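You operate a simulated robot arm through the tools that you are given. There is no shell and no other tool. Be economical: measure what you need, move in short steps, check, and stop when the job is done.

You are at the controls of a simulated two-armed robot. One attempt, no reset.

Task
Test the module marked 4, holding the tester steady for the key, and sort it by the reading.
Fine: PASS on the bench's green mat, FAIL on its red one; tester switched off; the other modules stay.
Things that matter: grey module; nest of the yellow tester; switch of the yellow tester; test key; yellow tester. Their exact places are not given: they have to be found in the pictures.

The check looks at the end state, three seconds after you hand in, the way a careful person would. Anything else that was tipped, shoved, dropped, spilled or broken makes it a failure.

Robot
Two 7-joint arms with two-finger parallel grippers on one trunk, on a base that drives. Base frame: it is fixed to the floor where the robot stands at the start and does not move with it; the origin is under the middle of the robot, x ahead of it, y to its left, z up. Readings come in mm, rad, newtons and seconds.
The left shoulder is at the start at [70, 163, 1120], the right one opposite. With the tool pointing down near the work surface each hand reaches from about 400 to 880 mm from the robot's upright axis, wherever it stands, measured 20 degrees to its own side. Places, roughly: nest of the yellow tester [600, 100, 800]; switch of the yellow tester [500, 100, 900]; test key [400, 100, 800]. Payload 3.43 kg a hand.
The tool frame of a hand sits at the grasp point between the pads (the TCP): z along the fingers, y along the line on which they close. The tips reach 34 mm beyond it. Largest opening 128 mm; finger width 24, thickness 12; the body of the gripper, 48 by 130 mm, starts 96 mm behind the TCP.
Orientation is that of the tool frame in the base frame, as a unit quaternion [x, y, z, w]. With the fingers straight down and closing along the base's y, the tool's x points along the base's -x, its y along +y and its z along -z.

Tools
- The arms move only by the tool nudge_tool. It takes "left_moves", "right_moves" or both (then of equal length, played together; a hand with none holds still); each is a list of rows, each a list of 7 numbers: the shift along the tool's x, y, z in units of 300 mm (1.0 is 300 mm), then the turn, a rotation vector about the tool's x, y, z in units of 120 degrees (1.0 is 120 degrees), then the opening, from 0 (shut) to 1 (fully open). In form: [[tx, ty, tz, rx, ry, rz, claw], ...]. A call has 1 to 10 rows; each row is the pose to reach, as a shift and turn from the pose commanded when the call began, along the tool's axes at that moment. A call with a number of a shift or a turn outside -1 to 1 is refused whole. Each row takes 0.2 s and may step no farther than 50 mm and 0.15 rad from the row before; otherwise, or with a gripper value out of range, the whole call is refused. Where a pose cannot be reached the arm comes as near as it can. A force on the tool above 40 N (or 10 N above the force at the start of the call, whichever is more), or a blocked arm, ends the call early, and 0.2 s more pass. Each finger travels about 153 mm/s and halts on what it meets, pressing with about 35 N; the grip force reading is that of the motor and also rises with nothing between the fingers. The clock runs only during rows and for 0.2 s after the last one: add rows that repeat a pose to give the fingers time. It gives the time, the measured TCP pose, the force on the tool (base axes), the opening and the grip force at its end, in the units of the frame above (readings bear some noise), with the torque about the TCP (base axes, N m) and any sound that the robot's microphone picked up.
- Cameras (640 x 400 px; columns grow to the right, rows downward): "scene" is now at [134.3, 18.4, 1338.2]; the picture's right is [0.21, -0.98, 0.00], its down [-0.64, -0.14, -0.76] and it looks along [0.74, 0.16, -0.65] (base axes); focal length 214 px, centre (320, 200). "left" rides on the left gripper at [76, 11, -160] in its tool frame; the picture's right is [-0.15, 0.99, 0.00], its down [-0.88, -0.13, -0.46] and it looks along [-0.45, -0.07, 0.89] (tool axes); focal length 234 px, centre (320, 200). "right" rides on the right gripper at [76, -11, -160] in its tool frame; the picture's right is [0.15, 0.99, 0.00], its down [-0.88, 0.13, -0.46] and it looks along [-0.45, 0.07, 0.89] (tool axes); focal length 234 px, centre (320, 200).
- capture(camera): a new picture of that camera. The clock stands still meanwhile.
- raise_lower(by): slides the trunk up (or, below 0, down) by that many mm; the arms and the scene camera ride with it, the base frame stays. It gives what a move gives, with no picture.
- drive_base(legs): drives the robot by 1 to 6 legs, each [ahead, left, turn to the left] in mm, mm and rad, along the robot's own axes; the way and the turn of a leg run together, so that a leg with both is an arc; at most 1500 mm and 3.142 rad a leg. The arms and the cameras ride along, it lands a little off, and it stops where it bumps. It gives what a move gives.
- head_to(pan, tilt): turns the head with the scene camera to pan (to the left, within 1.501 rad either way) and tilt (down, from -0.506 to 1.204), counted from straight ahead of the robot. It gives what a move gives.
- measure_at(camera, pixels): for up to 12 pixels [column, row] of the newest picture of that camera ("zoom" is the newest enlarged one), the place [x, y, z] in the base frame of the surface seen there, good to about 2 mm. The clock stands still meanwhile.
- zoom(camera, box): a new picture of the part [left, top, right, bottom] of that camera's present view, enlarged. The clock stands still meanwhile.
- hand_in(): hands the job in; it is judged then, once.

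Keep the steps short. Do not move on a guess: measure, check each grasp and each placing, and mend mistakes. In all there are 80 turns and 70 pictures (those below and enlarged ones count). Leave the grippers open and the arms clear of the work at the hand-in unless told otherwise, and finish with a single line.

The tools are called after "Emit:" by a JSON object that holds its "api" and its "payload". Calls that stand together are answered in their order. nudge_tool: Moves the arms, as the interface text tells. Its arguments: {"type":"object","properties":{"left_moves":{"type":"array"},"right_moves":{"type":"array"}},"required":[]} The other tools are called the same way: raise_lower (by) slides the trunk up or down; drive_base (legs) drives the base; head_to (pan, tilt) turns the head that bears the scene camera; capture (camera) takes a picture; measure_at (camera, pixels) gives the place of the surface under pixels of a picture; zoom (camera, box) takes an enlarged picture of a part of a camera's view; hand_in () hands the job in.

At the start:

```text
time: 0.0
left_eef_pos: [609.2, 412.5, 1153.4]
left_orientation: [0.001, 1.0, 0.0, 0.0]
left_contact_force: [0.0, 0.1, -0.3]
left_moment: [0.0, -0.02, -0.01]
left_width: 127.8
left_finger_force: 0.1
right_eef_pos: [503.5, -136.9, 1213.4]
right_orientation: [0.0, 1.0, 0.0, 0.0]
right_contact_force: [0.3, -0.2, -0.2]
right_moment: [0.01, -0.01, 0.0]
right_width: 127.9
right_finger_force: 0.1
trunk travel left (down, up): [-600.0, 340.0]
robot x, y, heading: [-3.2, -1.1, -0.004]
head pan, tilt: [0.213, 0.709]
```

scene: 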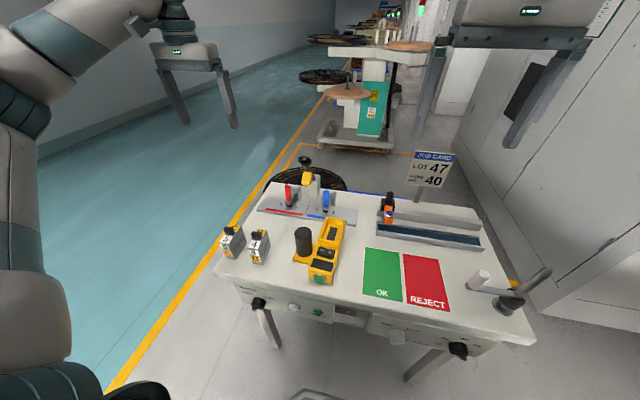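
right: 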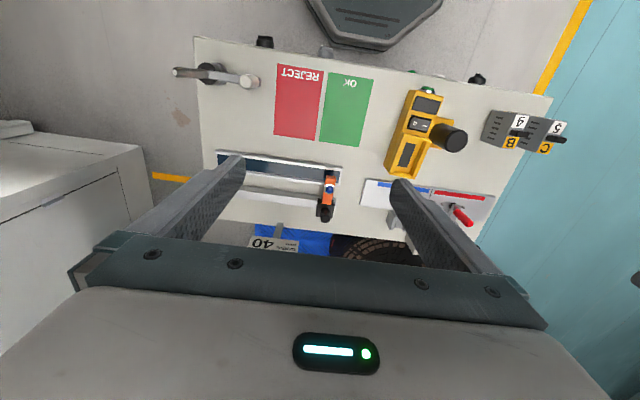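
left: 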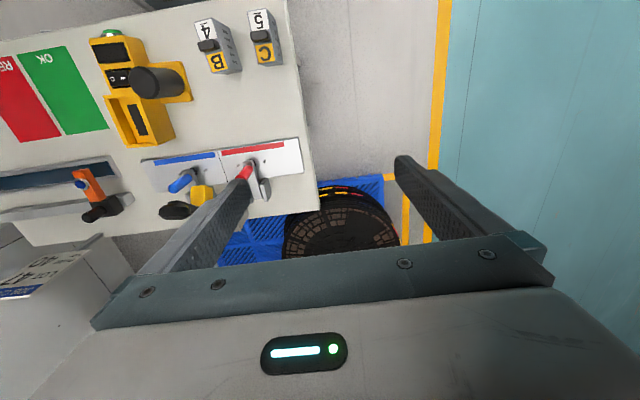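

I see two grey modules (marked 4 and 5), a yellow tester and the mats. I'll zoom in on them first.

Emit:
{"api": "zoom", "payload": {"camera": "scene", "box": [210, 200, 370, 300]}}

Emit:
{"api": "zoom", "payload": {"camera": "left", "box": [80, 0, 300, 150]}}

Emit:
{"api": "zoom", "payload": {"camera": "right", "box": [360, 70, 580, 230]}}

```text
4.00 times, centred on (290, 250) of scene
```

zoom: 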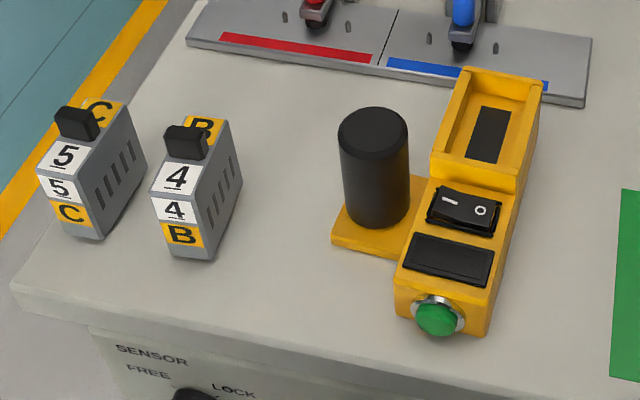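

```text
2.67 times, centred on (190, 75) of left
```

zoom: 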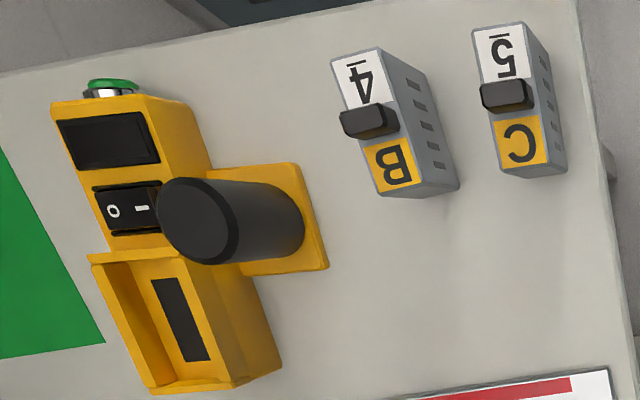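

```text
2.50 times, centred on (470, 150) of right
```

zoom: 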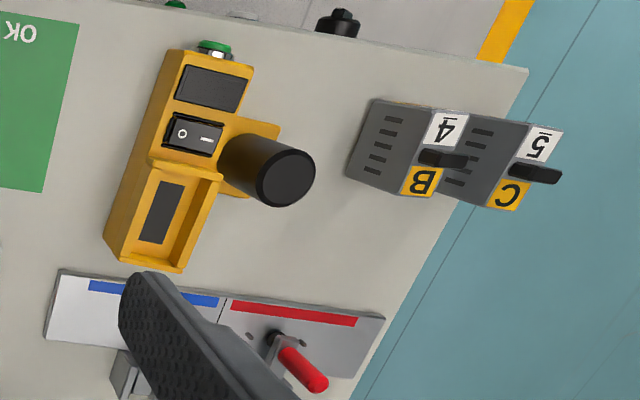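

I'll measure points on the tester and modules in the newest zoom (right camera) and also in the native scene picture.

Emit:
{"api": "measure_at", "payload": {"camera": "zoom", "pixels": [[185, 75], [250, 90], [113, 245], [178, 268], [157, 168], [215, 180], [285, 178], [181, 134], [210, 140], [215, 46], [160, 210], [205, 85]]}}

Emit:
{"api": "zoom", "payload": {"camera": "scene", "box": [210, 215, 290, 265]}}

Emit:
{"api": "measure_at", "payload": {"camera": "zoom", "pixels": [[370, 200], [315, 335], [375, 350], [330, 280], [320, 225], [358, 165], [430, 190], [375, 365], [380, 395], [460, 270], [165, 180], [120, 330]]}}

```text
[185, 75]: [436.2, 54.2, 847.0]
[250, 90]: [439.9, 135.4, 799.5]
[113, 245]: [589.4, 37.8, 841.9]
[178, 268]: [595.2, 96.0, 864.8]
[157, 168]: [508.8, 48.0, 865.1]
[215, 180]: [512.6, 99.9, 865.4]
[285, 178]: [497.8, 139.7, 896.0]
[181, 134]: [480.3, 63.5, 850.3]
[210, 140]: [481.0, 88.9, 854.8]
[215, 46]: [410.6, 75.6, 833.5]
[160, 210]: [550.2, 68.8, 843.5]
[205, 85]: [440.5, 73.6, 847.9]
```

```text
8.00 times, centred on (250, 240) of scene
```

zoom: 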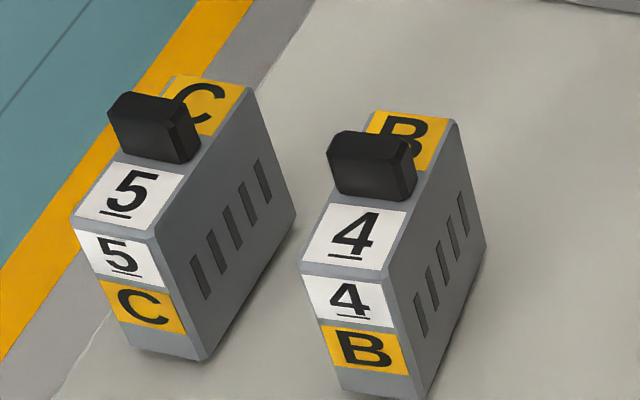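

```text
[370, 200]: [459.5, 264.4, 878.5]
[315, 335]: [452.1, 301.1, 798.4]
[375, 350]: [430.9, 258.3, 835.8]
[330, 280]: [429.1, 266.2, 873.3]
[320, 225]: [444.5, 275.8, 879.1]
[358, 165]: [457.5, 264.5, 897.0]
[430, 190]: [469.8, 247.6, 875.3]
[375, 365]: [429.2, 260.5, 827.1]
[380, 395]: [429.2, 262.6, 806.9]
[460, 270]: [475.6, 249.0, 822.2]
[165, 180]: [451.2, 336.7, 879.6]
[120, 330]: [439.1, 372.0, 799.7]
```

Bench top is about z=799. Module 4 is about 80 tall, and the nest floor is near z=843 with its rim at 865. The key, at x≈410, is near the inner edge of reach, so I'll back the base off a little. After that I'll bring the left hand over module 4 for a close look.

Emit:
{"api": "drive_base", "payload": {"legs": [[-100, 0, 0]]}}

```text
time: 1.1
left_eef_pos: [511.4, 410.6, 1154.4]
left_orientation: [0.001, 1.0, 0.0, 0.001]
left_contact_force: [-0.7, 0.3, -0.1]
left_moment: [0.03, 0.0, -0.02]
left_width: 128.0
left_finger_force: 0.1
right_eef_pos: [402.6, -138.7, 1213.7]
right_orientation: [0.002, 1.0, 0.0, 0.0]
right_contact_force: [-0.2, -0.8, -0.1]
right_moment: [-0.01, -0.03, 0.0]
right_width: 128.2
right_finger_force: 0.0
trunk travel left (down, up): [-600.0, 340.0]
robot x, y, heading: [-101.4, 0.1, -0.004]
head pan, tilt: [0.213, 0.709]
```

The base moved cleanly. Now the left hand goes to above module 4, around (430, 262, 1060).

Emit:
{"api": "nudge_tool", "payload": {"left_moves": [[0.054, -0.099, 0.063, 0, 0, 0, 1], [0.108, -0.198, 0.126, 0, 0, 0, 1], [0.162, -0.297, 0.189, 0, 0, 0, 1], [0.216, -0.396, 0.252, 0, 0, 0, 1], [0.27, -0.495, 0.315, 0, 0, 0, 1]]}}

Emit:
{"api": "capture", "payload": {"camera": "left"}}

Emit:
{"api": "capture", "payload": {"camera": "scene"}}

```text
time: 2.4
left_eef_pos: [431.5, 262.7, 1057.9]
left_orientation: [0.001, 1.0, 0.0, 0.0]
left_contact_force: [-0.7, -0.1, 0.4]
left_moment: [0.03, 0.0, 0.01]
left_width: 128.2
left_finger_force: 0.1
right_eef_pos: [404.3, -139.0, 1213.6]
right_orientation: [0.002, 1.0, 0.0, 0.0]
right_contact_force: [0.3, -0.1, -0.7]
right_moment: [0.01, 0.04, 0.04]
right_width: 127.8
right_finger_force: 0.0
trunk travel left (down, up): [-600.0, 340.0]
robot x, y, heading: [-100.8, 3.0, -0.004]
head pan, tilt: [0.213, 0.709]
```

```text
62 pictures are left
```

left: 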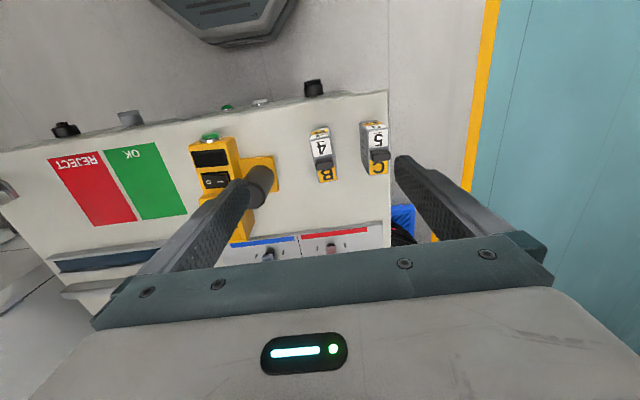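

```text
61 pictures are left
```

scene: 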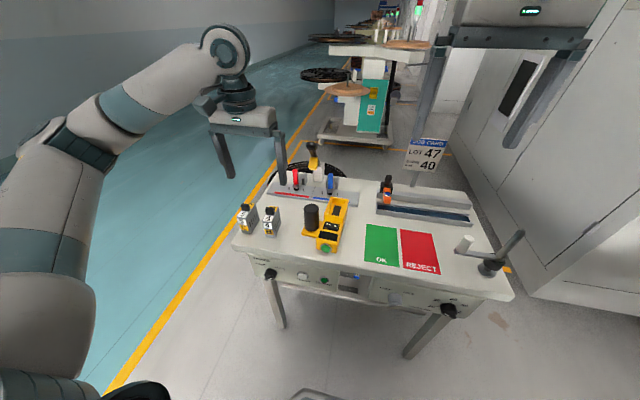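

Module 4 shows at about (322,155). I'll zoom in and measure its corners.

Emit:
{"api": "zoom", "payload": {"camera": "left", "box": [280, 110, 400, 185]}}

```text
5.33 times, centred on (340, 148) of left
```

zoom: 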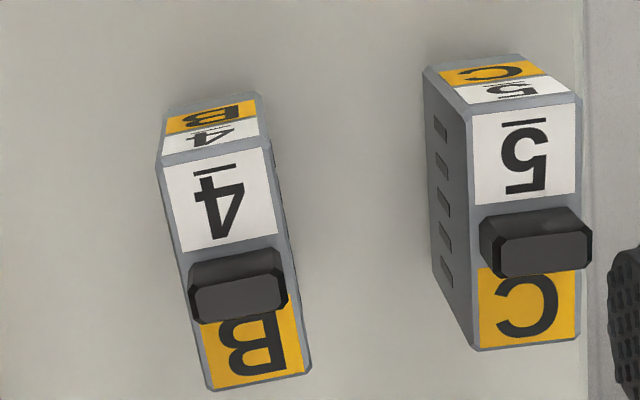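

Emit:
{"api": "measure_at", "payload": {"camera": "zoom", "pixels": [[164, 168], [265, 150], [213, 385], [306, 368], [172, 200], [276, 200], [200, 350], [298, 340], [240, 305], [200, 300], [280, 285], [474, 200]]}}

```text
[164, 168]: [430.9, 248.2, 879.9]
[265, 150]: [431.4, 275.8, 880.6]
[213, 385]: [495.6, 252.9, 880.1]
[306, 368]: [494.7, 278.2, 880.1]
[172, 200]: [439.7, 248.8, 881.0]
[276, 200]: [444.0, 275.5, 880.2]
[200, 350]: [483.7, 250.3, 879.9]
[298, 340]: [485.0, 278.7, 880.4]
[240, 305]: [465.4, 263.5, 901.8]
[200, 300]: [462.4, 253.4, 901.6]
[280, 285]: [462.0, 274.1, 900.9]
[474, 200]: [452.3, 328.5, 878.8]
```

Module 4: centre (463.5, 263), 68×30 footprint, top 880, yaw about +0.06 rad. Now the nest, from both the left and the right cameras.

Emit:
{"api": "capture", "payload": {"camera": "right"}}

Emit:
{"api": "zoom", "payload": {"camera": "scene", "box": [295, 190, 359, 254]}}

```text
59 pictures are left
```

right: 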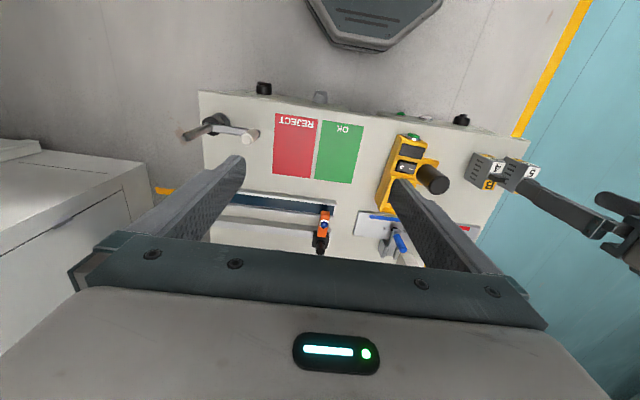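

```text
6.25 times, centred on (327, 222) of scene
```

zoom: 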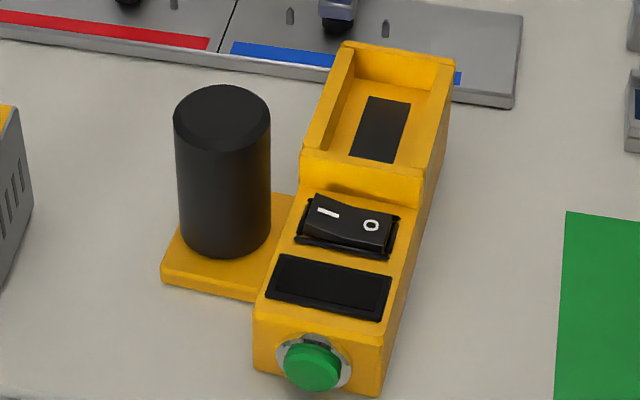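

Emit:
{"api": "measure_at", "payload": {"camera": "zoom", "pixels": [[345, 48], [450, 65], [306, 152], [420, 175], [430, 70], [415, 165], [320, 150], [372, 130], [370, 70], [340, 205], [385, 228], [312, 372]]}}

Emit:
{"api": "measure_at", "payload": {"camera": "zoom", "pixels": [[222, 110], [180, 130], [268, 130], [225, 250], [325, 195], [370, 225], [295, 260], [385, 275], [330, 285], [255, 335], [385, 385], [355, 95]]}}

```text
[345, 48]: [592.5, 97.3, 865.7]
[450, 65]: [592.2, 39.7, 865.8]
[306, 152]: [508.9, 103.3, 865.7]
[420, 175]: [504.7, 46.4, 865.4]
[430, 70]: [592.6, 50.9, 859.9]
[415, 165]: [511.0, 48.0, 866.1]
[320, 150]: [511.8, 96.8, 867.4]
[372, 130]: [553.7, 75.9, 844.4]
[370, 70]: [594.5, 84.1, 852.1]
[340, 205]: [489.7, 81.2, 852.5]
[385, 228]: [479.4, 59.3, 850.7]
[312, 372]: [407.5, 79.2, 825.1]
```

```text
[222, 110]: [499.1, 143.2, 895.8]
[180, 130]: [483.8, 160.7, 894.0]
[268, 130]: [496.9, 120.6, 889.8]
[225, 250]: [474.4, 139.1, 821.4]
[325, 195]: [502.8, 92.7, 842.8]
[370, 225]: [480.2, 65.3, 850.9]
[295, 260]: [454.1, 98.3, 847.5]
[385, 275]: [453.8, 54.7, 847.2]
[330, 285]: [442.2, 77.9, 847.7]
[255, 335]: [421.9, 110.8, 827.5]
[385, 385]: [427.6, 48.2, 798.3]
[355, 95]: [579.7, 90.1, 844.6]
```

Nest: yaw about -0.075 rad, rim 865, floor 844. Now I'll lower the left hand to z≈950 over module 4, matching its yaw and with the opening narrowed to 70 mm so it clears module 5.

Emit:
{"api": "nudge_tool", "payload": {"left_moves": [[-0.05, 0, 0.12, 0, 0, -0.0287, 0.8], [-0.107, 0, 0.24, 0, 0, -0.0287, 0.547], [-0.107, 0, 0.36, 0, 0, -0.0287, 0.547], [-0.107, 0, 0.36, 0, 0, -0.0287, 0.547]]}}

Emit:
{"api": "capture", "payload": {"camera": "left"}}

```text
time: 3.4
left_eef_pos: [463.8, 263.7, 950.7]
left_orientation: [-0.029, 1.0, -0.001, 0.0]
left_contact_force: [-0.9, -1.0, -0.3]
left_moment: [0.02, 0.01, 0.0]
left_width: 70.0
left_finger_force: 0.0
right_eef_pos: [403.5, -140.3, 1212.6]
right_orientation: [0.001, 1.0, 0.0, 0.0]
right_contact_force: [-0.5, 0.0, 0.3]
right_moment: [-0.05, 0.02, -0.01]
right_width: 128.0
right_finger_force: 0.1
trunk travel left (down, up): [-600.0, 340.0]
robot x, y, heading: [-100.5, -2.6, -0.004]
head pan, tilt: [0.213, 0.709]
```

```text
57 pictures are left
```

left: 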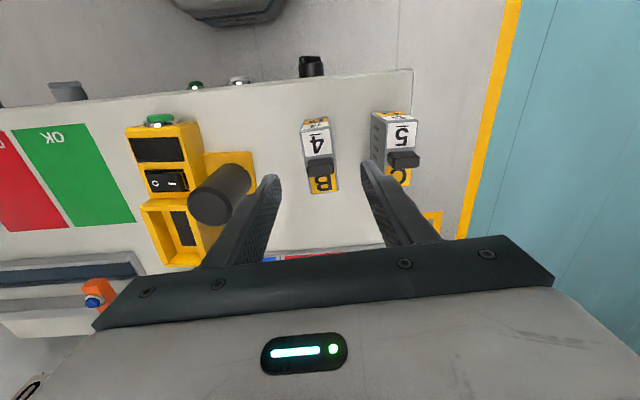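

The module looks aligned. I'll check its edges and module 5's near edge once more before going down.

Emit:
{"api": "zoom", "payload": {"camera": "left", "box": [260, 90, 440, 210]}}

Emit:
{"api": "measure_at", "payload": {"camera": "left", "pixels": [[303, 140], [328, 137], [311, 190], [337, 188], [388, 142], [387, 175], [375, 135], [320, 160]]}}

```text
3.33 times, centred on (350, 150) of left
```

zoom: 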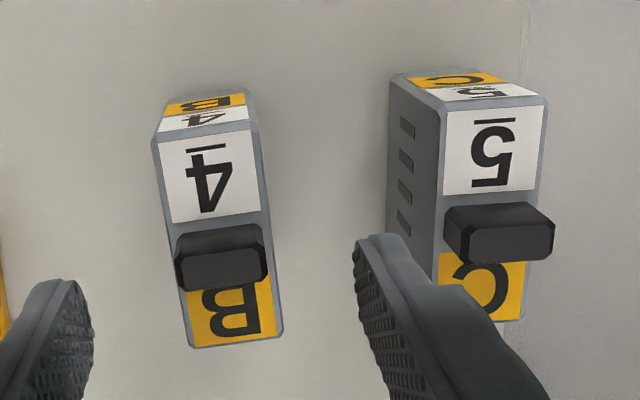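

```text
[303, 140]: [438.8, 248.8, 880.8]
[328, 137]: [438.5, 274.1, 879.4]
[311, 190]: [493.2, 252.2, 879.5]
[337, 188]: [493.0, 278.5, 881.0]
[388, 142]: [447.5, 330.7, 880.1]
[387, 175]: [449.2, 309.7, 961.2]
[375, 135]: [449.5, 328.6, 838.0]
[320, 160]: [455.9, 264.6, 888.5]
```

Clearance on both sides is good: module 5's face is at y≈328 and the finger's outer side at ≈311. I'll go down to z=866 and close.

Emit:
{"api": "nudge_tool", "payload": {"left_moves": [[0, 0, 0.1, 0, 0, 0, 0.547], [0, 0, 0.2, 0, 0, 0, 0.547], [0, 0, 0.282, 0, 0, 0, 0.547], [0, 0, 0.282, 0, 0, 0, 0.4], [0, 0, 0.282, 0, 0, 0, 0.1], [0, 0, 0.282, 0, 0, 0, 0.1], [0, 0, 0.282, 0, 0, 0, 0.1]]}}

Emit:
{"api": "capture", "payload": {"camera": "left"}}

```text
time: 5.0
left_eef_pos: [462.6, 264.5, 867.6]
left_orientation: [-0.029, 1.0, -0.001, -0.001]
left_contact_force: [-0.5, 0.4, 0.1]
left_moment: [-0.04, 0.02, -0.03]
left_width: 31.4
left_finger_force: 35.1
right_eef_pos: [403.5, -139.3, 1213.5]
right_orientation: [0.002, 1.0, 0.0, 0.0]
right_contact_force: [0.7, -0.1, -0.1]
right_moment: [-0.02, 0.01, 0.0]
right_width: 128.0
right_finger_force: 0.0
trunk travel left (down, up): [-600.0, 340.0]
robot x, y, heading: [-99.3, -2.3, -0.002]
head pan, tilt: [0.213, 0.709]
```

```text
55 pictures are left
```

left: 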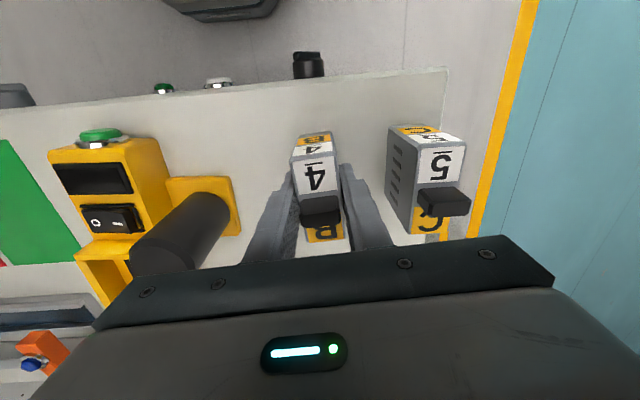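

Gripped: width 31.4, force 35. I'll lift 130 mm and check the module in the hand.

Emit:
{"api": "nudge_tool", "payload": {"left_moves": [[0, 0, -0.05, 0, 0, 0, 0.1], [0, 0, -0.18, 0, 0, 0, 0.1], [0, 0, -0.31, 0, 0, 0, 0.1], [0, 0, -0.44, 0, 0, 0, 0.1]]}}

Emit:
{"api": "capture", "payload": {"camera": "left"}}

```text
time: 6.0
left_eef_pos: [459.0, 262.2, 998.1]
left_orientation: [-0.029, 1.0, 0.001, 0.0]
left_contact_force: [-0.4, 0.0, -1.5]
left_moment: [0.01, -0.03, -0.01]
left_width: 31.5
left_finger_force: 34.8
right_eef_pos: [403.9, -139.4, 1212.9]
right_orientation: [0.002, 1.0, 0.001, 0.0]
right_contact_force: [-0.2, -0.3, 0.7]
right_moment: [0.0, -0.05, 0.02]
right_width: 128.1
right_finger_force: 0.1
trunk travel left (down, up): [-600.0, 340.0]
robot x, y, heading: [-96.3, 1.1, -0.004]
head pan, tilt: [0.213, 0.709]
```

```text
54 pictures are left
```

left: 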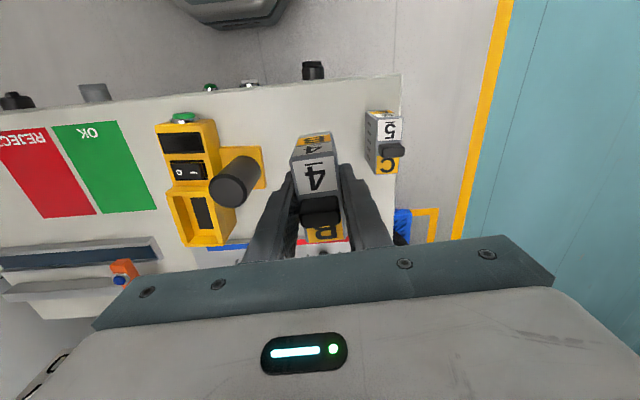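

Held and hanging straight. The nest is visible at about (200,215), so I'll zoom in and measure its inner corners.

Emit:
{"api": "zoom", "payload": {"camera": "left", "box": [150, 100, 280, 260]}}

```text
2.50 times, centred on (215, 180) of left
```

zoom: 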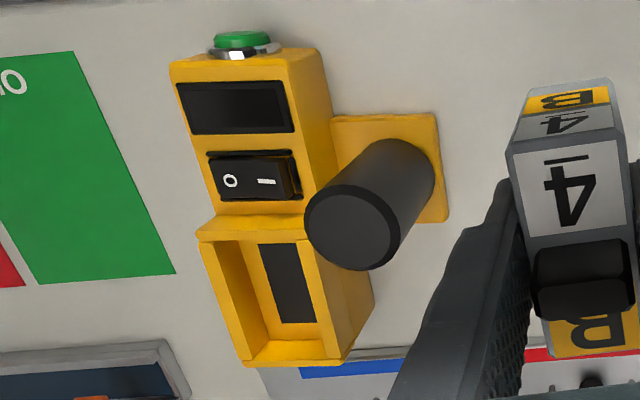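

Emit:
{"api": "measure_at", "payload": {"camera": "zoom", "pixels": [[200, 237], [246, 364], [336, 358], [310, 275], [250, 345], [208, 243], [325, 338], [245, 260], [268, 335], [262, 250], [290, 320], [312, 318]]}}

Emit:
{"api": "measure_at", "payload": {"camera": "left", "pixels": [[293, 165], [335, 160], [308, 240], [342, 237], [315, 140]]}}

```text
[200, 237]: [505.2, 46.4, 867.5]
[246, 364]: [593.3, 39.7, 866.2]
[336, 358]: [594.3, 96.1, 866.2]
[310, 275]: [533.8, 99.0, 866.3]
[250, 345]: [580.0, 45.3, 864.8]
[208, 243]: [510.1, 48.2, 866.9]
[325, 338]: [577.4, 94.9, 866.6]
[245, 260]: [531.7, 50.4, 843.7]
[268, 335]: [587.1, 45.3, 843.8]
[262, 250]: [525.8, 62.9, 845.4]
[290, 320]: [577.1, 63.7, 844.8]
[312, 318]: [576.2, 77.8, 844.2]
```

```text
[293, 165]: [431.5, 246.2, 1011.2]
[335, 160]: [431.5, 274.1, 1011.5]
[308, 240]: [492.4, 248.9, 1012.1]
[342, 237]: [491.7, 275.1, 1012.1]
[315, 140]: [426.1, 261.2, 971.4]
```

Nest centre ≈ (551.3, 71.6), floor 844. The module sits about +1.5 in x and -1 in y from the TCP, so the TCP target is (550, 72.5) with yaw -0.075. I'll move across at height, with the module bottom at ≈929, above the post's 896.

Emit:
{"api": "nudge_tool", "payload": {"left_moves": [[-0.053, -0.13, 0, 0, 0, 0.013, 0.1], [-0.106, -0.26, 0, 0, 0, 0.027, 0.1], [-0.16, -0.39, 0, 0, 0, 0.04, 0.1], [-0.213, -0.52, 0, 0, 0, 0.054, 0.1], [-0.266, -0.649, 0, 0, 0, 0.067, 0.1], [-0.266, -0.649, 0, 0, 0, 0.067, 0.1]]}}

Emit:
{"api": "capture", "payload": {"camera": "left"}}

Emit:
{"api": "zoom", "payload": {"camera": "scene", "box": [280, 150, 380, 250]}}

```text
time: 7.3
left_eef_pos: [551.6, 72.5, 1000.3]
left_orientation: [0.041, 0.999, -0.001, 0.0]
left_contact_force: [-0.7, -0.3, -1.3]
left_moment: [-0.02, -0.02, -0.01]
left_width: 31.9
left_finger_force: 35.0
right_eef_pos: [403.2, -138.0, 1213.7]
right_orientation: [0.002, 1.0, -0.001, 0.0]
right_contact_force: [0.1, 0.3, 0.1]
right_moment: [0.01, 0.0, -0.03]
right_width: 127.6
right_finger_force: 0.1
trunk travel left (down, up): [-600.0, 340.0]
robot x, y, heading: [-100.0, -1.9, -0.004]
head pan, tilt: [0.213, 0.709]
```

```text
52 pictures are left
```

left: 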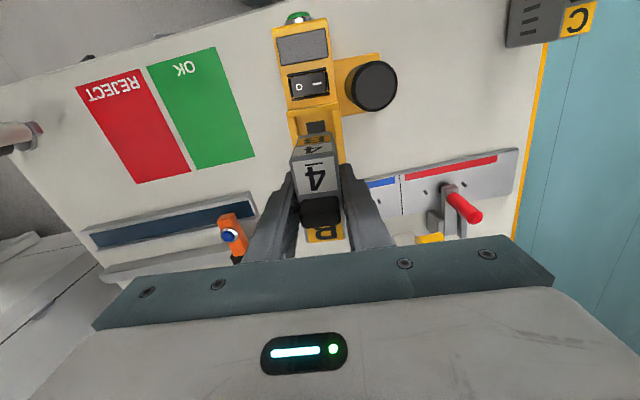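

```text
4.00 times, centred on (330, 200) of scene
```

zoom: 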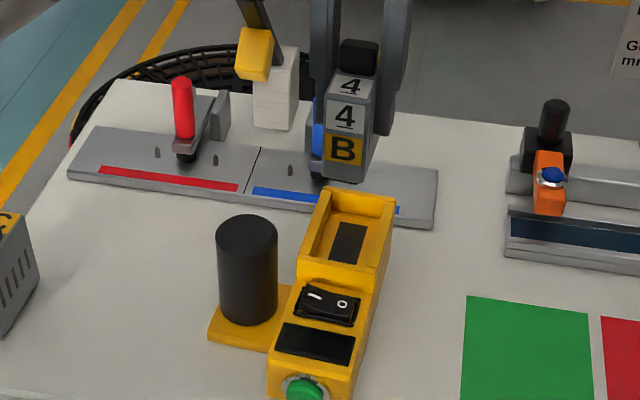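

The module is over the nest. I'll check its actual position by measuring its top face and the nest rim.

Emit:
{"api": "measure_at", "payload": {"camera": "left", "pixels": [[293, 165], [335, 160], [308, 240], [343, 237], [291, 113], [340, 125], [343, 155], [289, 140]]}}

Emit:
{"api": "measure_at", "payload": {"camera": "zoom", "pixels": [[325, 75], [372, 80], [325, 150], [365, 165], [345, 180], [303, 262], [377, 270], [328, 190], [393, 200], [250, 220]]}}

```text
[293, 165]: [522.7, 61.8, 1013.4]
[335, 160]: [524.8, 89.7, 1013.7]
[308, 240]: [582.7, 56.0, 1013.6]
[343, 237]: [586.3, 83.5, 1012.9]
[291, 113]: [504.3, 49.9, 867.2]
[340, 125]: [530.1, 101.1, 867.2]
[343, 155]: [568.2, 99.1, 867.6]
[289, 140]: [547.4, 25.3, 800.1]
```

```text
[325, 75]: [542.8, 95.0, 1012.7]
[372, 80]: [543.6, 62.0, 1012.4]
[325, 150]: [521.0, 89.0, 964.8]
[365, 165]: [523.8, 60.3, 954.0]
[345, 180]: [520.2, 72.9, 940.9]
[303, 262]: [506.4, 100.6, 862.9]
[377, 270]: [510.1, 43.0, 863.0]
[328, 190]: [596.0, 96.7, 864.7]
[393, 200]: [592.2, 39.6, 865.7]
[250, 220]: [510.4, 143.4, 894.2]
```

The module's near face is at x≈520.5, which puts its centre about 3 mm too far ahead. I'll find the inner rim edges precisely before lowering.

Emit:
{"api": "zoom", "payload": {"camera": "scene", "box": [345, 190, 385, 225]}}

Emit:
{"api": "zoom", "payload": {"camera": "scene", "box": [350, 190, 384, 224]}}

```text
11.43 times, centred on (365, 208) of scene
```

zoom: 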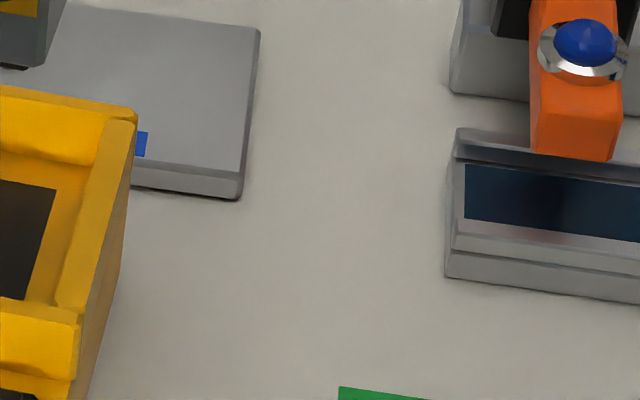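

```text
11.76 times, centred on (367, 207) of scene
```

zoom: 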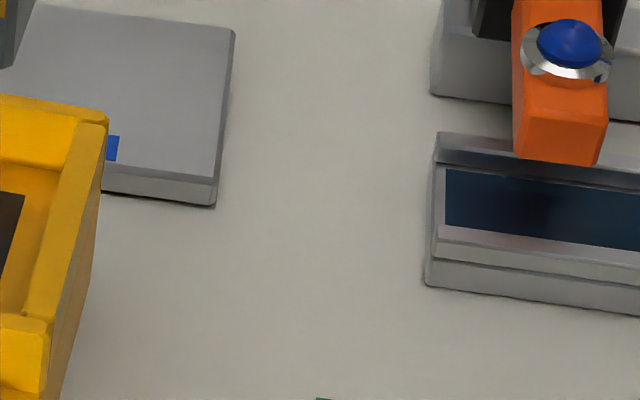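

Those boxes were slightly off. I'll re-zoom on the nest itself.

Emit:
{"api": "zoom", "payload": {"camera": "scene", "box": [345, 190, 385, 230]}}

Emit:
{"api": "zoom", "payload": {"camera": "scene", "box": [345, 190, 385, 230]}}

```text
10.00 times, centred on (365, 210) of scene
```

zoom: 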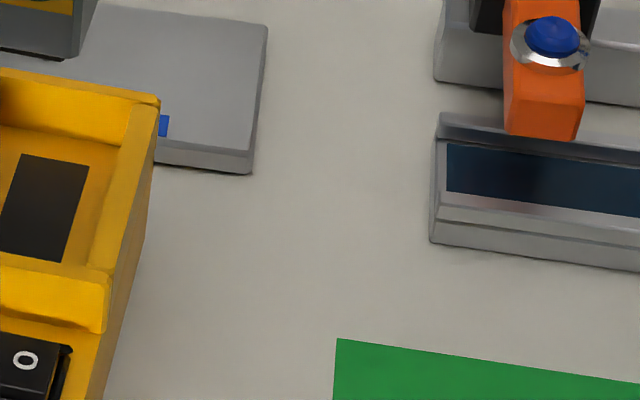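

```text
10.00 times, centred on (365, 210) of scene
```

zoom: 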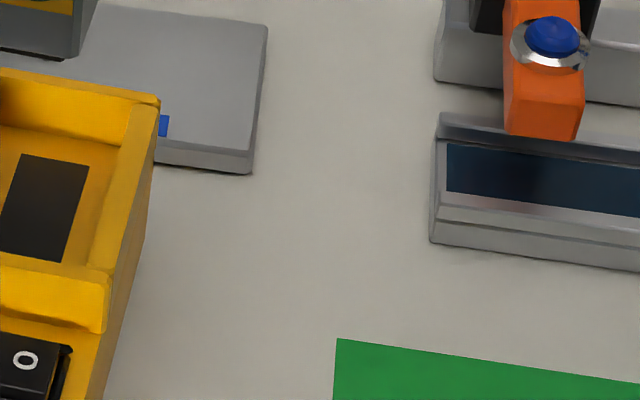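

Emit:
{"api": "measure_at", "payload": {"camera": "zoom", "pixels": [[50, 262], [50, 268], [50, 274], [50, 280], [80, 82], [80, 90], [80, 96], [80, 120], [80, 134], [120, 180], [128, 180], [138, 180]]}}

```text
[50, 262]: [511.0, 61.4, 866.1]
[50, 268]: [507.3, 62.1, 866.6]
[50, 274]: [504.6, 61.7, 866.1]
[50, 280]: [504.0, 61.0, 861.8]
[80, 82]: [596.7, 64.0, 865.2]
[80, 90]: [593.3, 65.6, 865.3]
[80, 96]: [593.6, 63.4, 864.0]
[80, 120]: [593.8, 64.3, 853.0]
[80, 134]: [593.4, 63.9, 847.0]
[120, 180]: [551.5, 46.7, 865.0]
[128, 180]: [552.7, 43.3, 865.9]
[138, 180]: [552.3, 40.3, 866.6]
```

The inner nest runs x≈510–593 with its centre at ≈(551.6, 71.5), so there's enough slack. I'll correct by -3 mm in x, -1.2 mm in y and +0.02 rad, then lower most of the way.

Emit:
{"api": "nudge_tool", "payload": {"left_moves": [[0.0097, -0.005, 0, 0, 0, -0.0095, 0.1], [0.0097, -0.005, 0.12, 0, 0, -0.0095, 0.1], [0.0097, -0.005, 0.2, 0, 0, -0.0095, 0.1], [0.0097, -0.005, 0.27, 0, 0, -0.0095, 0.1], [0.0097, -0.005, 0.27, 0, 0, -0.0095, 0.1]]}}

Emit:
{"api": "zoom", "payload": {"camera": "scene", "box": [290, 150, 380, 250]}}

```text
time: 8.6
left_eef_pos: [550.7, 71.6, 918.6]
left_orientation: [0.031, 1.0, 0.0, 0.0]
left_contact_force: [-0.2, 0.3, -1.6]
left_moment: [-0.01, 0.03, 0.01]
left_width: 31.5
left_finger_force: 35.4
right_eef_pos: [402.5, -138.0, 1213.1]
right_orientation: [0.002, 1.0, 0.0, 0.0]
right_contact_force: [0.8, 0.9, -0.5]
right_moment: [-0.02, -0.02, 0.02]
right_width: 128.2
right_finger_force: 0.0
trunk travel left (down, up): [-600.0, 340.0]
robot x, y, heading: [-98.7, 1.5, -0.003]
head pan, tilt: [0.213, 0.709]
```

```text
4.00 times, centred on (335, 200) of scene
```

zoom: 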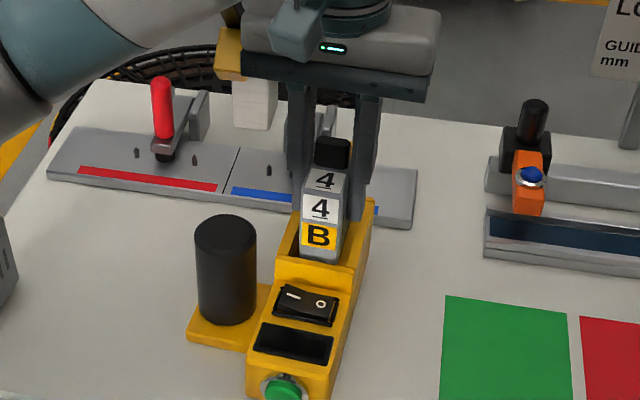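

The module is inside the walls with its bottom about 6 mm above the floor. I'll lower the rest until there's light contact.

Emit:
{"api": "nudge_tool", "payload": {"left_moves": [[0, 0, 0.012, 0, 0, 0, 0.1], [0, 0, 0.019, 0, 0, 0, 0.1], [0, 0, 0.022, 0, 0, 0, 0.1]]}}

```text
time: 9.3
left_eef_pos: [550.3, 72.4, 912.7]
left_orientation: [0.032, 1.0, 0.0, 0.0]
left_contact_force: [0.8, 0.3, 1.4]
left_moment: [0.03, 0.09, 0.0]
left_width: 31.7
left_finger_force: 35.1
right_eef_pos: [402.9, -139.6, 1214.0]
right_orientation: [0.002, 1.0, 0.001, 0.0]
right_contact_force: [-0.3, -0.5, -0.1]
right_moment: [0.0, 0.0, 0.02]
right_width: 128.1
right_finger_force: 0.1
trunk travel left (down, up): [-600.0, 340.0]
robot x, y, heading: [-99.6, -3.1, -0.003]
head pan, tilt: [0.213, 0.709]
```

The force changed from -1.6 to +1.4, so it's resting on the floor. I'll open to about 64 mm and lift straight up.

Emit:
{"api": "nudge_tool", "payload": {"left_moves": [[0, 0, 0, 0, 0, 0, 0.35], [0, 0, 0, 0, 0, 0, 0.5], [0, 0, 0, 0, 0, 0, 0.5], [0, 0, -0.1, 0, 0, 0, 0.5], [0, 0, -0.25, 0, 0, 0, 0.5], [0, 0, -0.4, 0, 0, 0, 0.5]]}}

Emit:
{"api": "capture", "payload": {"camera": "left"}}

Emit:
{"api": "zoom", "payload": {"camera": "scene", "box": [290, 170, 370, 250]}}

```text
time: 10.8
left_eef_pos: [549.6, 71.7, 1034.3]
left_orientation: [0.032, 0.999, 0.0, -0.001]
left_contact_force: [0.1, -0.2, -0.8]
left_moment: [0.01, -0.03, 0.03]
left_width: 63.7
left_finger_force: 0.0
right_eef_pos: [401.9, -138.6, 1214.8]
right_orientation: [0.001, 1.0, 0.0, 0.001]
right_contact_force: [-0.5, 1.1, -0.3]
right_moment: [0.04, 0.01, -0.04]
right_width: 128.0
right_finger_force: 0.0
trunk travel left (down, up): [-600.0, 340.0]
robot x, y, heading: [-101.6, -1.2, -0.005]
head pan, tilt: [0.213, 0.709]
```

```text
45 pictures are left
```

left: 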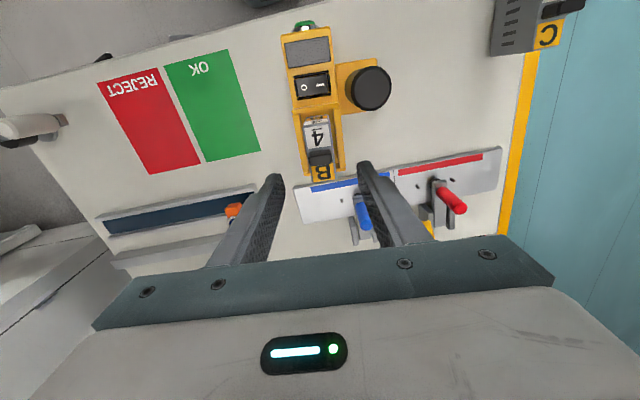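

```text
5.00 times, centred on (330, 210) of scene
```

zoom: 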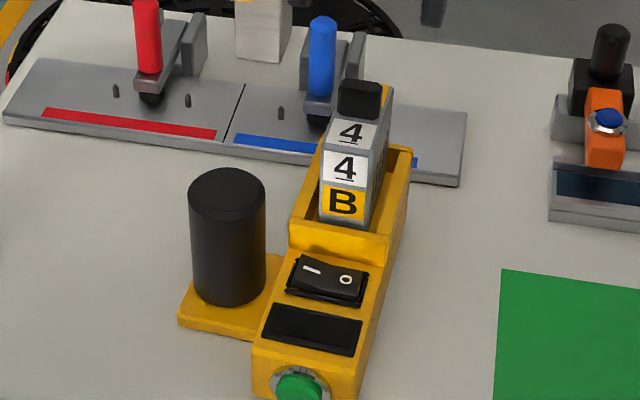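

The module is seated. Next the left hand moves aside to about (497, 230), turning 90° so it can later grip the post along x, with its camera over the tester. Then the right hand will work the switch.

Emit:
{"api": "nudge_tool", "payload": {"left_moves": [[0.03, 0.08, -0.05, 0, 0, -0.07, 0.5], [0.06, 0.16, -0.05, 0, 0, -0.14, 0.55], [0.09, 0.24, -0.05, 0, 0, -0.21, 0.6], [0.12, 0.32, -0.05, 0, 0, -0.28, 0.65], [0.15, 0.4, -0.05, 0, 0, -0.35, 0.7], [0.18, 0.46, -0.05, 0, 0, -0.42, 0.7], [0.21, 0.514, -0.05, 0, 0, -0.49, 0.7], [0.21, 0.514, -0.05, 0, 0, -0.56, 0.7], [0.21, 0.514, -0.05, 0, 0, -0.63, 0.7], [0.21, 0.514, -0.05, 0, 0, -0.7, 0.7]]}}

```text
time: 12.9
left_eef_pos: [497.8, 228.7, 1046.2]
left_orientation: [-0.647, 0.763, 0.001, 0.0]
left_contact_force: [-0.7, -0.1, -0.8]
left_moment: [-0.02, 0.01, 0.0]
left_width: 89.6
left_finger_force: 0.0
right_eef_pos: [403.0, -139.3, 1212.5]
right_orientation: [0.001, 1.0, 0.001, 0.0]
right_contact_force: [0.6, 0.4, -0.6]
right_moment: [-0.01, 0.0, -0.02]
right_width: 128.3
right_finger_force: 0.0
trunk travel left (down, up): [-600.0, 340.0]
robot x, y, heading: [-102.8, -2.3, -0.005]
head pan, tilt: [0.213, 0.709]
```

The left hand turned fine. I'll finish the last 6° of its turn while the right hand closes and comes over the switch side at height.

Emit:
{"api": "nudge_tool", "payload": {"left_moves": [[0, 0, 0, 0, 0, -0.05, 0.7], [0, 0, 0, 0, 0, -0.05, 0.7], [0, 0, 0, 0, 0, -0.05, 0.7], [0, 0, 0, 0, 0, -0.05, 0.7], [0, 0, 0, 0, 0, -0.05, 0.7], [0, 0, 0, 0, 0, -0.05, 0.7], [0, 0, 0, 0, 0, -0.05, 0.7]], "right_moves": [[-0.038, 0.1, 0.08, 0, 0, 0, 0.7], [-0.076, 0.2, 0.16, 0, 0, 0, 0.4], [-0.114, 0.3, 0.24, 0, 0, 0, 0.1], [-0.152, 0.4, 0.32, 0, 0, 0, 0], [-0.19, 0.5, 0.4, 0, 0, 0, 0], [-0.228, 0.6, 0.47, 0, 0, 0, 0], [-0.267, 0.663, 0.51, 0, 0, 0, 0]]}}

Emit:
{"api": "capture", "payload": {"camera": "right"}}

Emit:
{"api": "capture", "payload": {"camera": "left"}}

```text
time: 14.6
left_eef_pos: [498.1, 229.1, 1046.8]
left_orientation: [-0.685, 0.729, 0.0, 0.0]
left_contact_force: [-0.3, 0.0, -0.7]
left_moment: [0.02, 0.04, 0.02]
left_width: 89.6
left_finger_force: 0.1
right_eef_pos: [484.6, 60.3, 1059.7]
right_orientation: [0.002, 1.0, 0.0, 0.0]
right_contact_force: [0.4, 0.7, 0.2]
right_moment: [-0.03, 0.0, -0.02]
right_width: 0.0
right_finger_force: 32.9
trunk travel left (down, up): [-600.0, 340.0]
robot x, y, heading: [-101.6, 0.8, -0.006]
head pan, tilt: [0.213, 0.709]
```

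```text
43 pictures are left
```

right: 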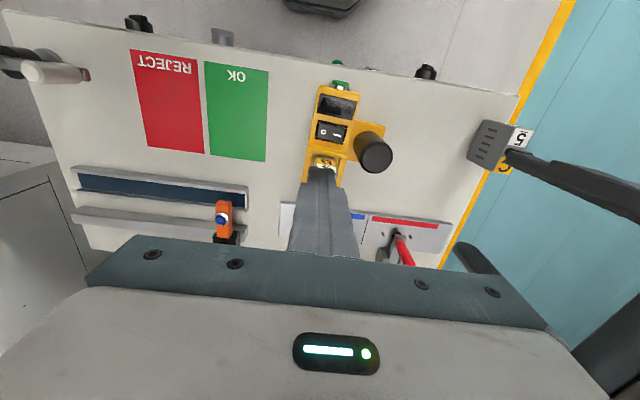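

```text
42 pictures are left
```

left: 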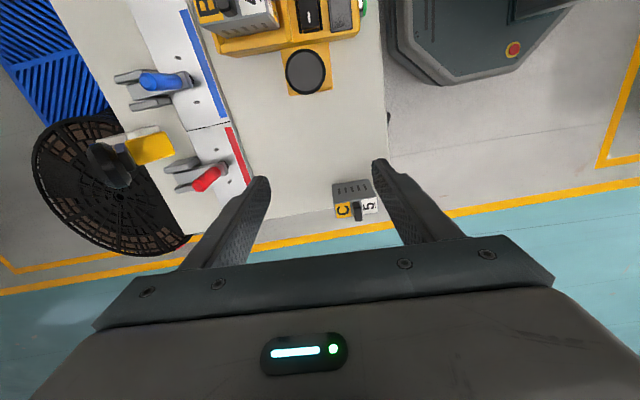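

Both are clear. I'll zoom in on the rocker and post from the right hand's camera.

Emit:
{"api": "zoom", "payload": {"camera": "right", "box": [290, 70, 410, 190]}}

```text
3.33 times, centred on (350, 130) of right
```

zoom: 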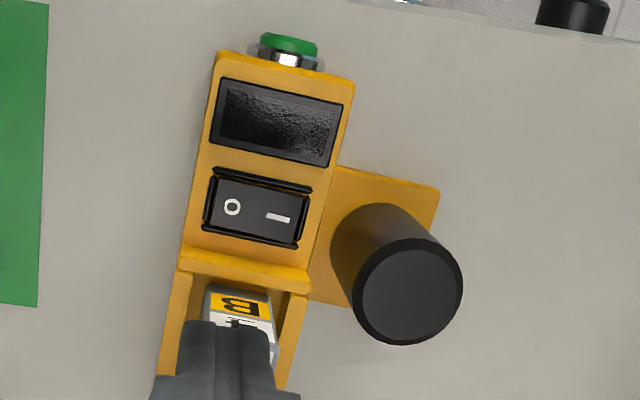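

Emit:
{"api": "measure_at", "payload": {"camera": "zoom", "pixels": [[232, 207], [277, 217], [295, 222], [215, 205], [255, 190], [245, 235], [300, 215], [410, 290], [360, 290], [460, 290], [408, 242], [408, 340]]}}

Emit:
{"api": "measure_at", "payload": {"camera": "zoom", "pixels": [[290, 42], [265, 38], [316, 50], [275, 120], [218, 85], [330, 160], [288, 60], [400, 190], [425, 200]]}}

```text
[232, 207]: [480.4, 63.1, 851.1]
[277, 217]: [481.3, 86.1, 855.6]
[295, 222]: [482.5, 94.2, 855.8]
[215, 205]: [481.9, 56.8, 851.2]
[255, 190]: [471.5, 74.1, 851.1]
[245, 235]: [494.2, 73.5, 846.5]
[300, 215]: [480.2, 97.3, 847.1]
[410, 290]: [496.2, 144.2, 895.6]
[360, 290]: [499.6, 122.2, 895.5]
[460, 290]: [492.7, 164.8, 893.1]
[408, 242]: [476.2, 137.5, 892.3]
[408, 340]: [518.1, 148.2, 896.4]
```

```text
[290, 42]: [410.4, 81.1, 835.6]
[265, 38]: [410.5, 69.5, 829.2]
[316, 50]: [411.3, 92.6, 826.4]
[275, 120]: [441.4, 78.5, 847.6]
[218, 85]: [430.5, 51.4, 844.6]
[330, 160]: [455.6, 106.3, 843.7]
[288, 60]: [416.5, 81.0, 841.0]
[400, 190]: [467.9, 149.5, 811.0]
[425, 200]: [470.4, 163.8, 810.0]
```

Rocker: the I end is at (482, 90) and raised to z 856, so it's off now. Post centre is (496.5, 143.5), about 43 mm in diameter. The closed right fingers go to 15 mm above the I end.

Emit:
{"api": "nudge_tool", "payload": {"right_moves": [[0.009, 0.106, 0.05, 0, 0, 0, 0], [0.009, 0.106, 0.2, 0, 0, 0, 0], [0.009, 0.106, 0.35, 0, 0, 0, 0], [0.009, 0.106, 0.45, 0, 0, 0, 0], [0.009, 0.106, 0.516, 0, 0, 0, 0], [0.009, 0.106, 0.516, 0, 0, 0, 0]]}}

Emit:
{"api": "capture", "payload": {"camera": "right"}}

Emit:
{"api": "zoom", "payload": {"camera": "scene", "box": [290, 170, 370, 250]}}

```text
time: 15.9
left_eef_pos: [497.9, 229.5, 1046.7]
left_orientation: [-0.685, 0.728, 0.0, 0.0]
left_contact_force: [-0.3, -0.3, -0.2]
left_moment: [-0.01, 0.02, 0.0]
left_width: 89.6
left_finger_force: 0.1
right_eef_pos: [482.6, 92.1, 905.6]
right_orientation: [0.001, 1.0, 0.0, 0.0]
right_contact_force: [-0.7, 0.0, 0.1]
right_moment: [-0.02, -0.01, 0.01]
right_width: 0.0
right_finger_force: 33.1
trunk travel left (down, up): [-600.0, 340.0]
robot x, y, heading: [-98.6, 3.6, -0.002]
head pan, tilt: [0.213, 0.709]
```

```text
40 pictures are left
```

right: 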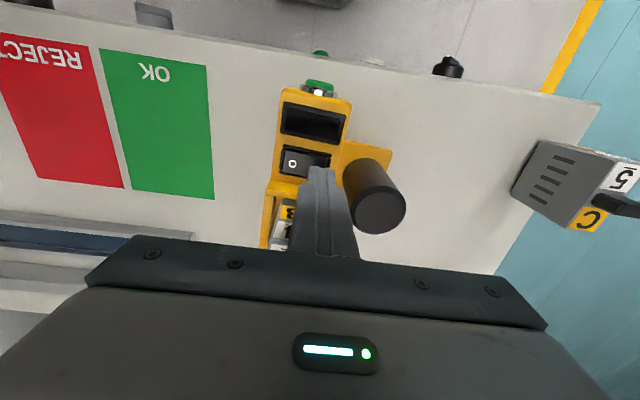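

```text
5.00 times, centred on (330, 210) of scene
```

zoom: 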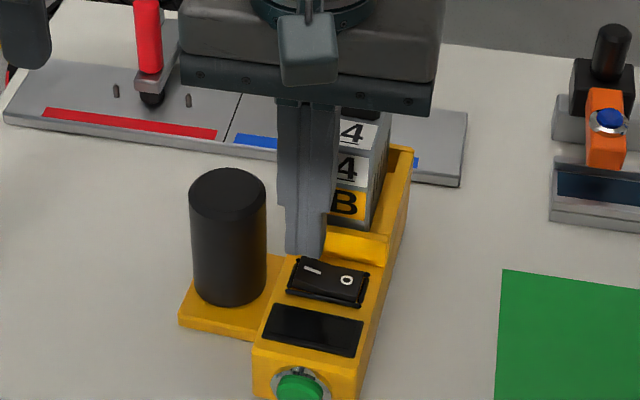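

The tips are aligned over the I end. I'll press down gradually.

Emit:
{"api": "nudge_tool", "payload": {"right_moves": [[0, 0, 0.035, 0, 0, 0, 0], [0, 0, 0.05, 0, 0, 0, 0], [0, 0, 0.06, 0, 0, 0, 0], [0, 0, 0.068, 0, 0, 0, 0], [0, 0, 0.074, 0, 0, 0, 0]]}}

Emit:
{"api": "zoom", "payload": {"camera": "scene", "box": [290, 170, 370, 250]}}

```text
time: 17.1
left_eef_pos: [495.9, 229.8, 1048.1]
left_orientation: [-0.685, 0.729, -0.001, 0.001]
left_contact_force: [-0.5, 0.4, 0.4]
left_moment: [-0.02, 0.01, -0.01]
left_width: 89.7
left_finger_force: 0.0
right_eef_pos: [482.7, 90.6, 887.4]
right_orientation: [0.002, 1.0, 0.001, 0.002]
right_contact_force: [2.3, -0.3, 26.6]
right_moment: [-0.27, 0.1, -0.02]
right_width: 0.1
right_finger_force: 33.6
trunk travel left (down, up): [-600.0, 340.0]
robot x, y, heading: [-99.5, 0.3, -0.004]
head pan, tilt: [0.213, 0.709]
```

```text
5.00 times, centred on (330, 210) of scene
```

zoom: 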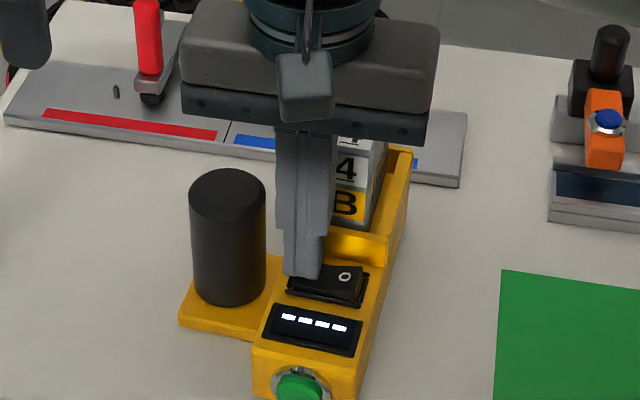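

The display shows "----", so the tester is on. I'll lift the right hand, then take it back to above the front of the key at x≈370, y≈82.

Emit:
{"api": "nudge_tool", "payload": {"right_moves": [[0, 0, -0.1, 0, 0, 0, 0], [0, 0, -0.25, 0, 0, 0, 0], [0, 0, -0.4, 0, 0, 0, 0], [0.13, -0.01, -0.45, 0, 0, 0, 0], [0.26, -0.02, -0.45, 0, 0, 0, 0], [0.375, -0.028, -0.45, 0, 0, 0, 0]]}}

Emit:
{"api": "zoom", "payload": {"camera": "scene", "box": [290, 170, 370, 250]}}

```text
time: 18.6
left_eef_pos: [496.4, 228.8, 1046.4]
left_orientation: [-0.684, 0.729, 0.0, 0.0]
left_contact_force: [-0.6, -0.2, 0.4]
left_moment: [-0.02, 0.01, 0.0]
left_width: 89.6
left_finger_force: 0.1
right_eef_pos: [366.6, 82.6, 1018.7]
right_orientation: [0.002, 1.0, 0.0, 0.0]
right_contact_force: [-0.4, -0.1, -0.4]
right_moment: [0.02, 0.02, 0.02]
right_width: 0.0
right_finger_force: 33.0
trunk travel left (down, up): [-600.0, 340.0]
robot x, y, heading: [-98.9, 0.1, -0.005]
head pan, tilt: [0.213, 0.709]
```

```text
5.00 times, centred on (330, 210) of scene
```

zoom: 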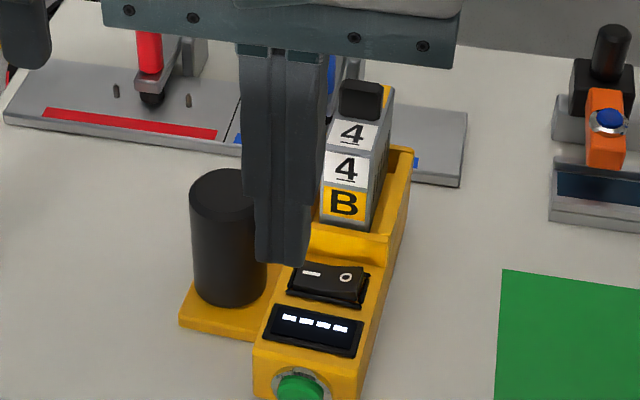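

Still on. Now the left hand moves over the post at about (496.5, 143.5) and lowers partway.

Emit:
{"api": "nudge_tool", "payload": {"left_moves": [[0.14, -0.009, 0, 0, 0, 0, 0.7], [0.284, -0.018, 0, 0, 0, 0, 0.7], [0.284, -0.018, 0.15, 0, 0, 0, 0.7], [0.284, -0.018, 0.3, 0, 0, 0, 0.7], [0.284, -0.018, 0.34, 0, 0, 0, 0.7]]}}

Emit:
{"api": "capture", "payload": {"camera": "left"}}

Emit:
{"api": "capture", "payload": {"camera": "scene"}}

```text
time: 19.8
left_eef_pos: [498.9, 143.7, 943.6]
left_orientation: [-0.684, 0.729, 0.001, 0.0]
left_contact_force: [0.5, -0.6, 1.2]
left_moment: [-0.02, -0.01, -0.03]
left_width: 89.7
left_finger_force: 0.2
right_eef_pos: [367.7, 82.0, 1019.2]
right_orientation: [0.002, 1.0, 0.0, 0.0]
right_contact_force: [-0.3, 0.7, -1.0]
right_moment: [-0.02, 0.02, 0.0]
right_width: 0.0
right_finger_force: 33.1
trunk travel left (down, up): [-600.0, 340.0]
robot x, y, heading: [-100.2, 0.4, -0.003]
head pan, tilt: [0.213, 0.709]
```

```text
36 pictures are left
```

left: 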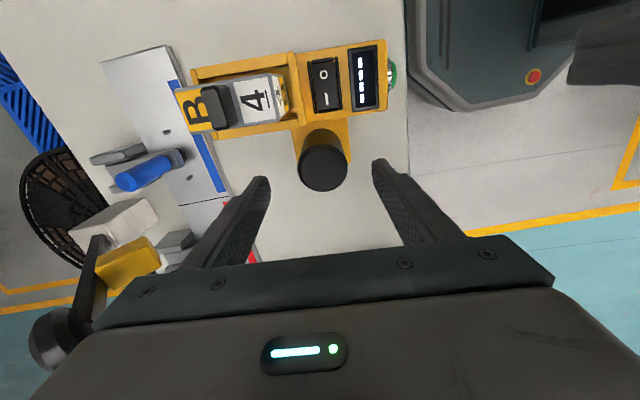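

```text
35 pictures are left
```

scene: 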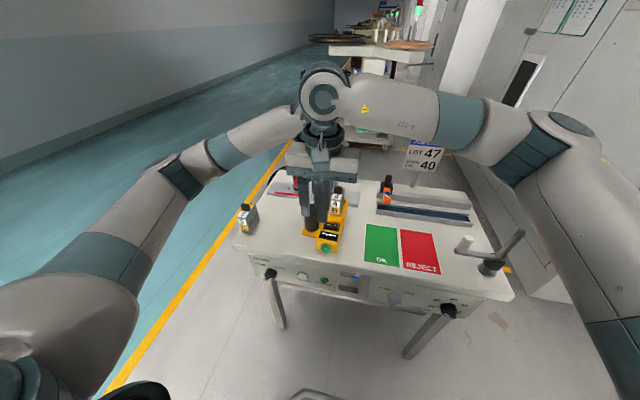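

The post is centred between the fingers and the display is visible at (364,75). I'll lower to z≈862 with a half-way narrowing and check the centring.

Emit:
{"api": "nudge_tool", "payload": {"left_moves": [[0, 0, 0.1, 0, 0, 0, 0.7], [0, 0, 0.2, 0, 0, 0, 0.7], [0, 0, 0.272, 0, 0, 0, 0.6], [0, 0, 0.272, 0, 0, 0, 0.5], [0, 0, 0.272, 0, 0, 0, 0.45]]}}

Emit:
{"api": "zoom", "payload": {"camera": "left", "box": [200, 60, 440, 260]}}

```text
time: 20.9
left_eef_pos: [499.2, 144.3, 861.7]
left_orientation: [-0.684, 0.729, 0.0, 0.0]
left_contact_force: [-0.5, 0.2, -0.6]
left_moment: [0.0, -0.03, 0.01]
left_width: 57.4
left_finger_force: 0.0
right_eef_pos: [369.5, 83.5, 1018.9]
right_orientation: [0.002, 1.0, 0.0, 0.001]
right_contact_force: [-0.1, -0.4, 0.3]
right_moment: [-0.04, -0.01, 0.0]
right_width: 0.0
right_finger_force: 32.9
trunk travel left (down, up): [-600.0, 340.0]
robot x, y, heading: [-97.1, 3.9, -0.01]
head pan, tilt: [0.213, 0.709]
```

```text
2.00 times, centred on (320, 160) of left
```

zoom: 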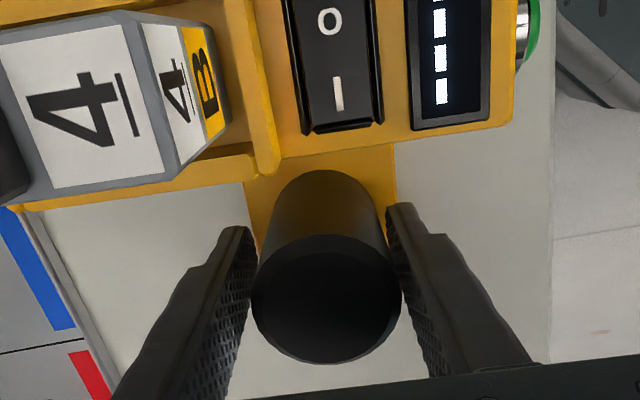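

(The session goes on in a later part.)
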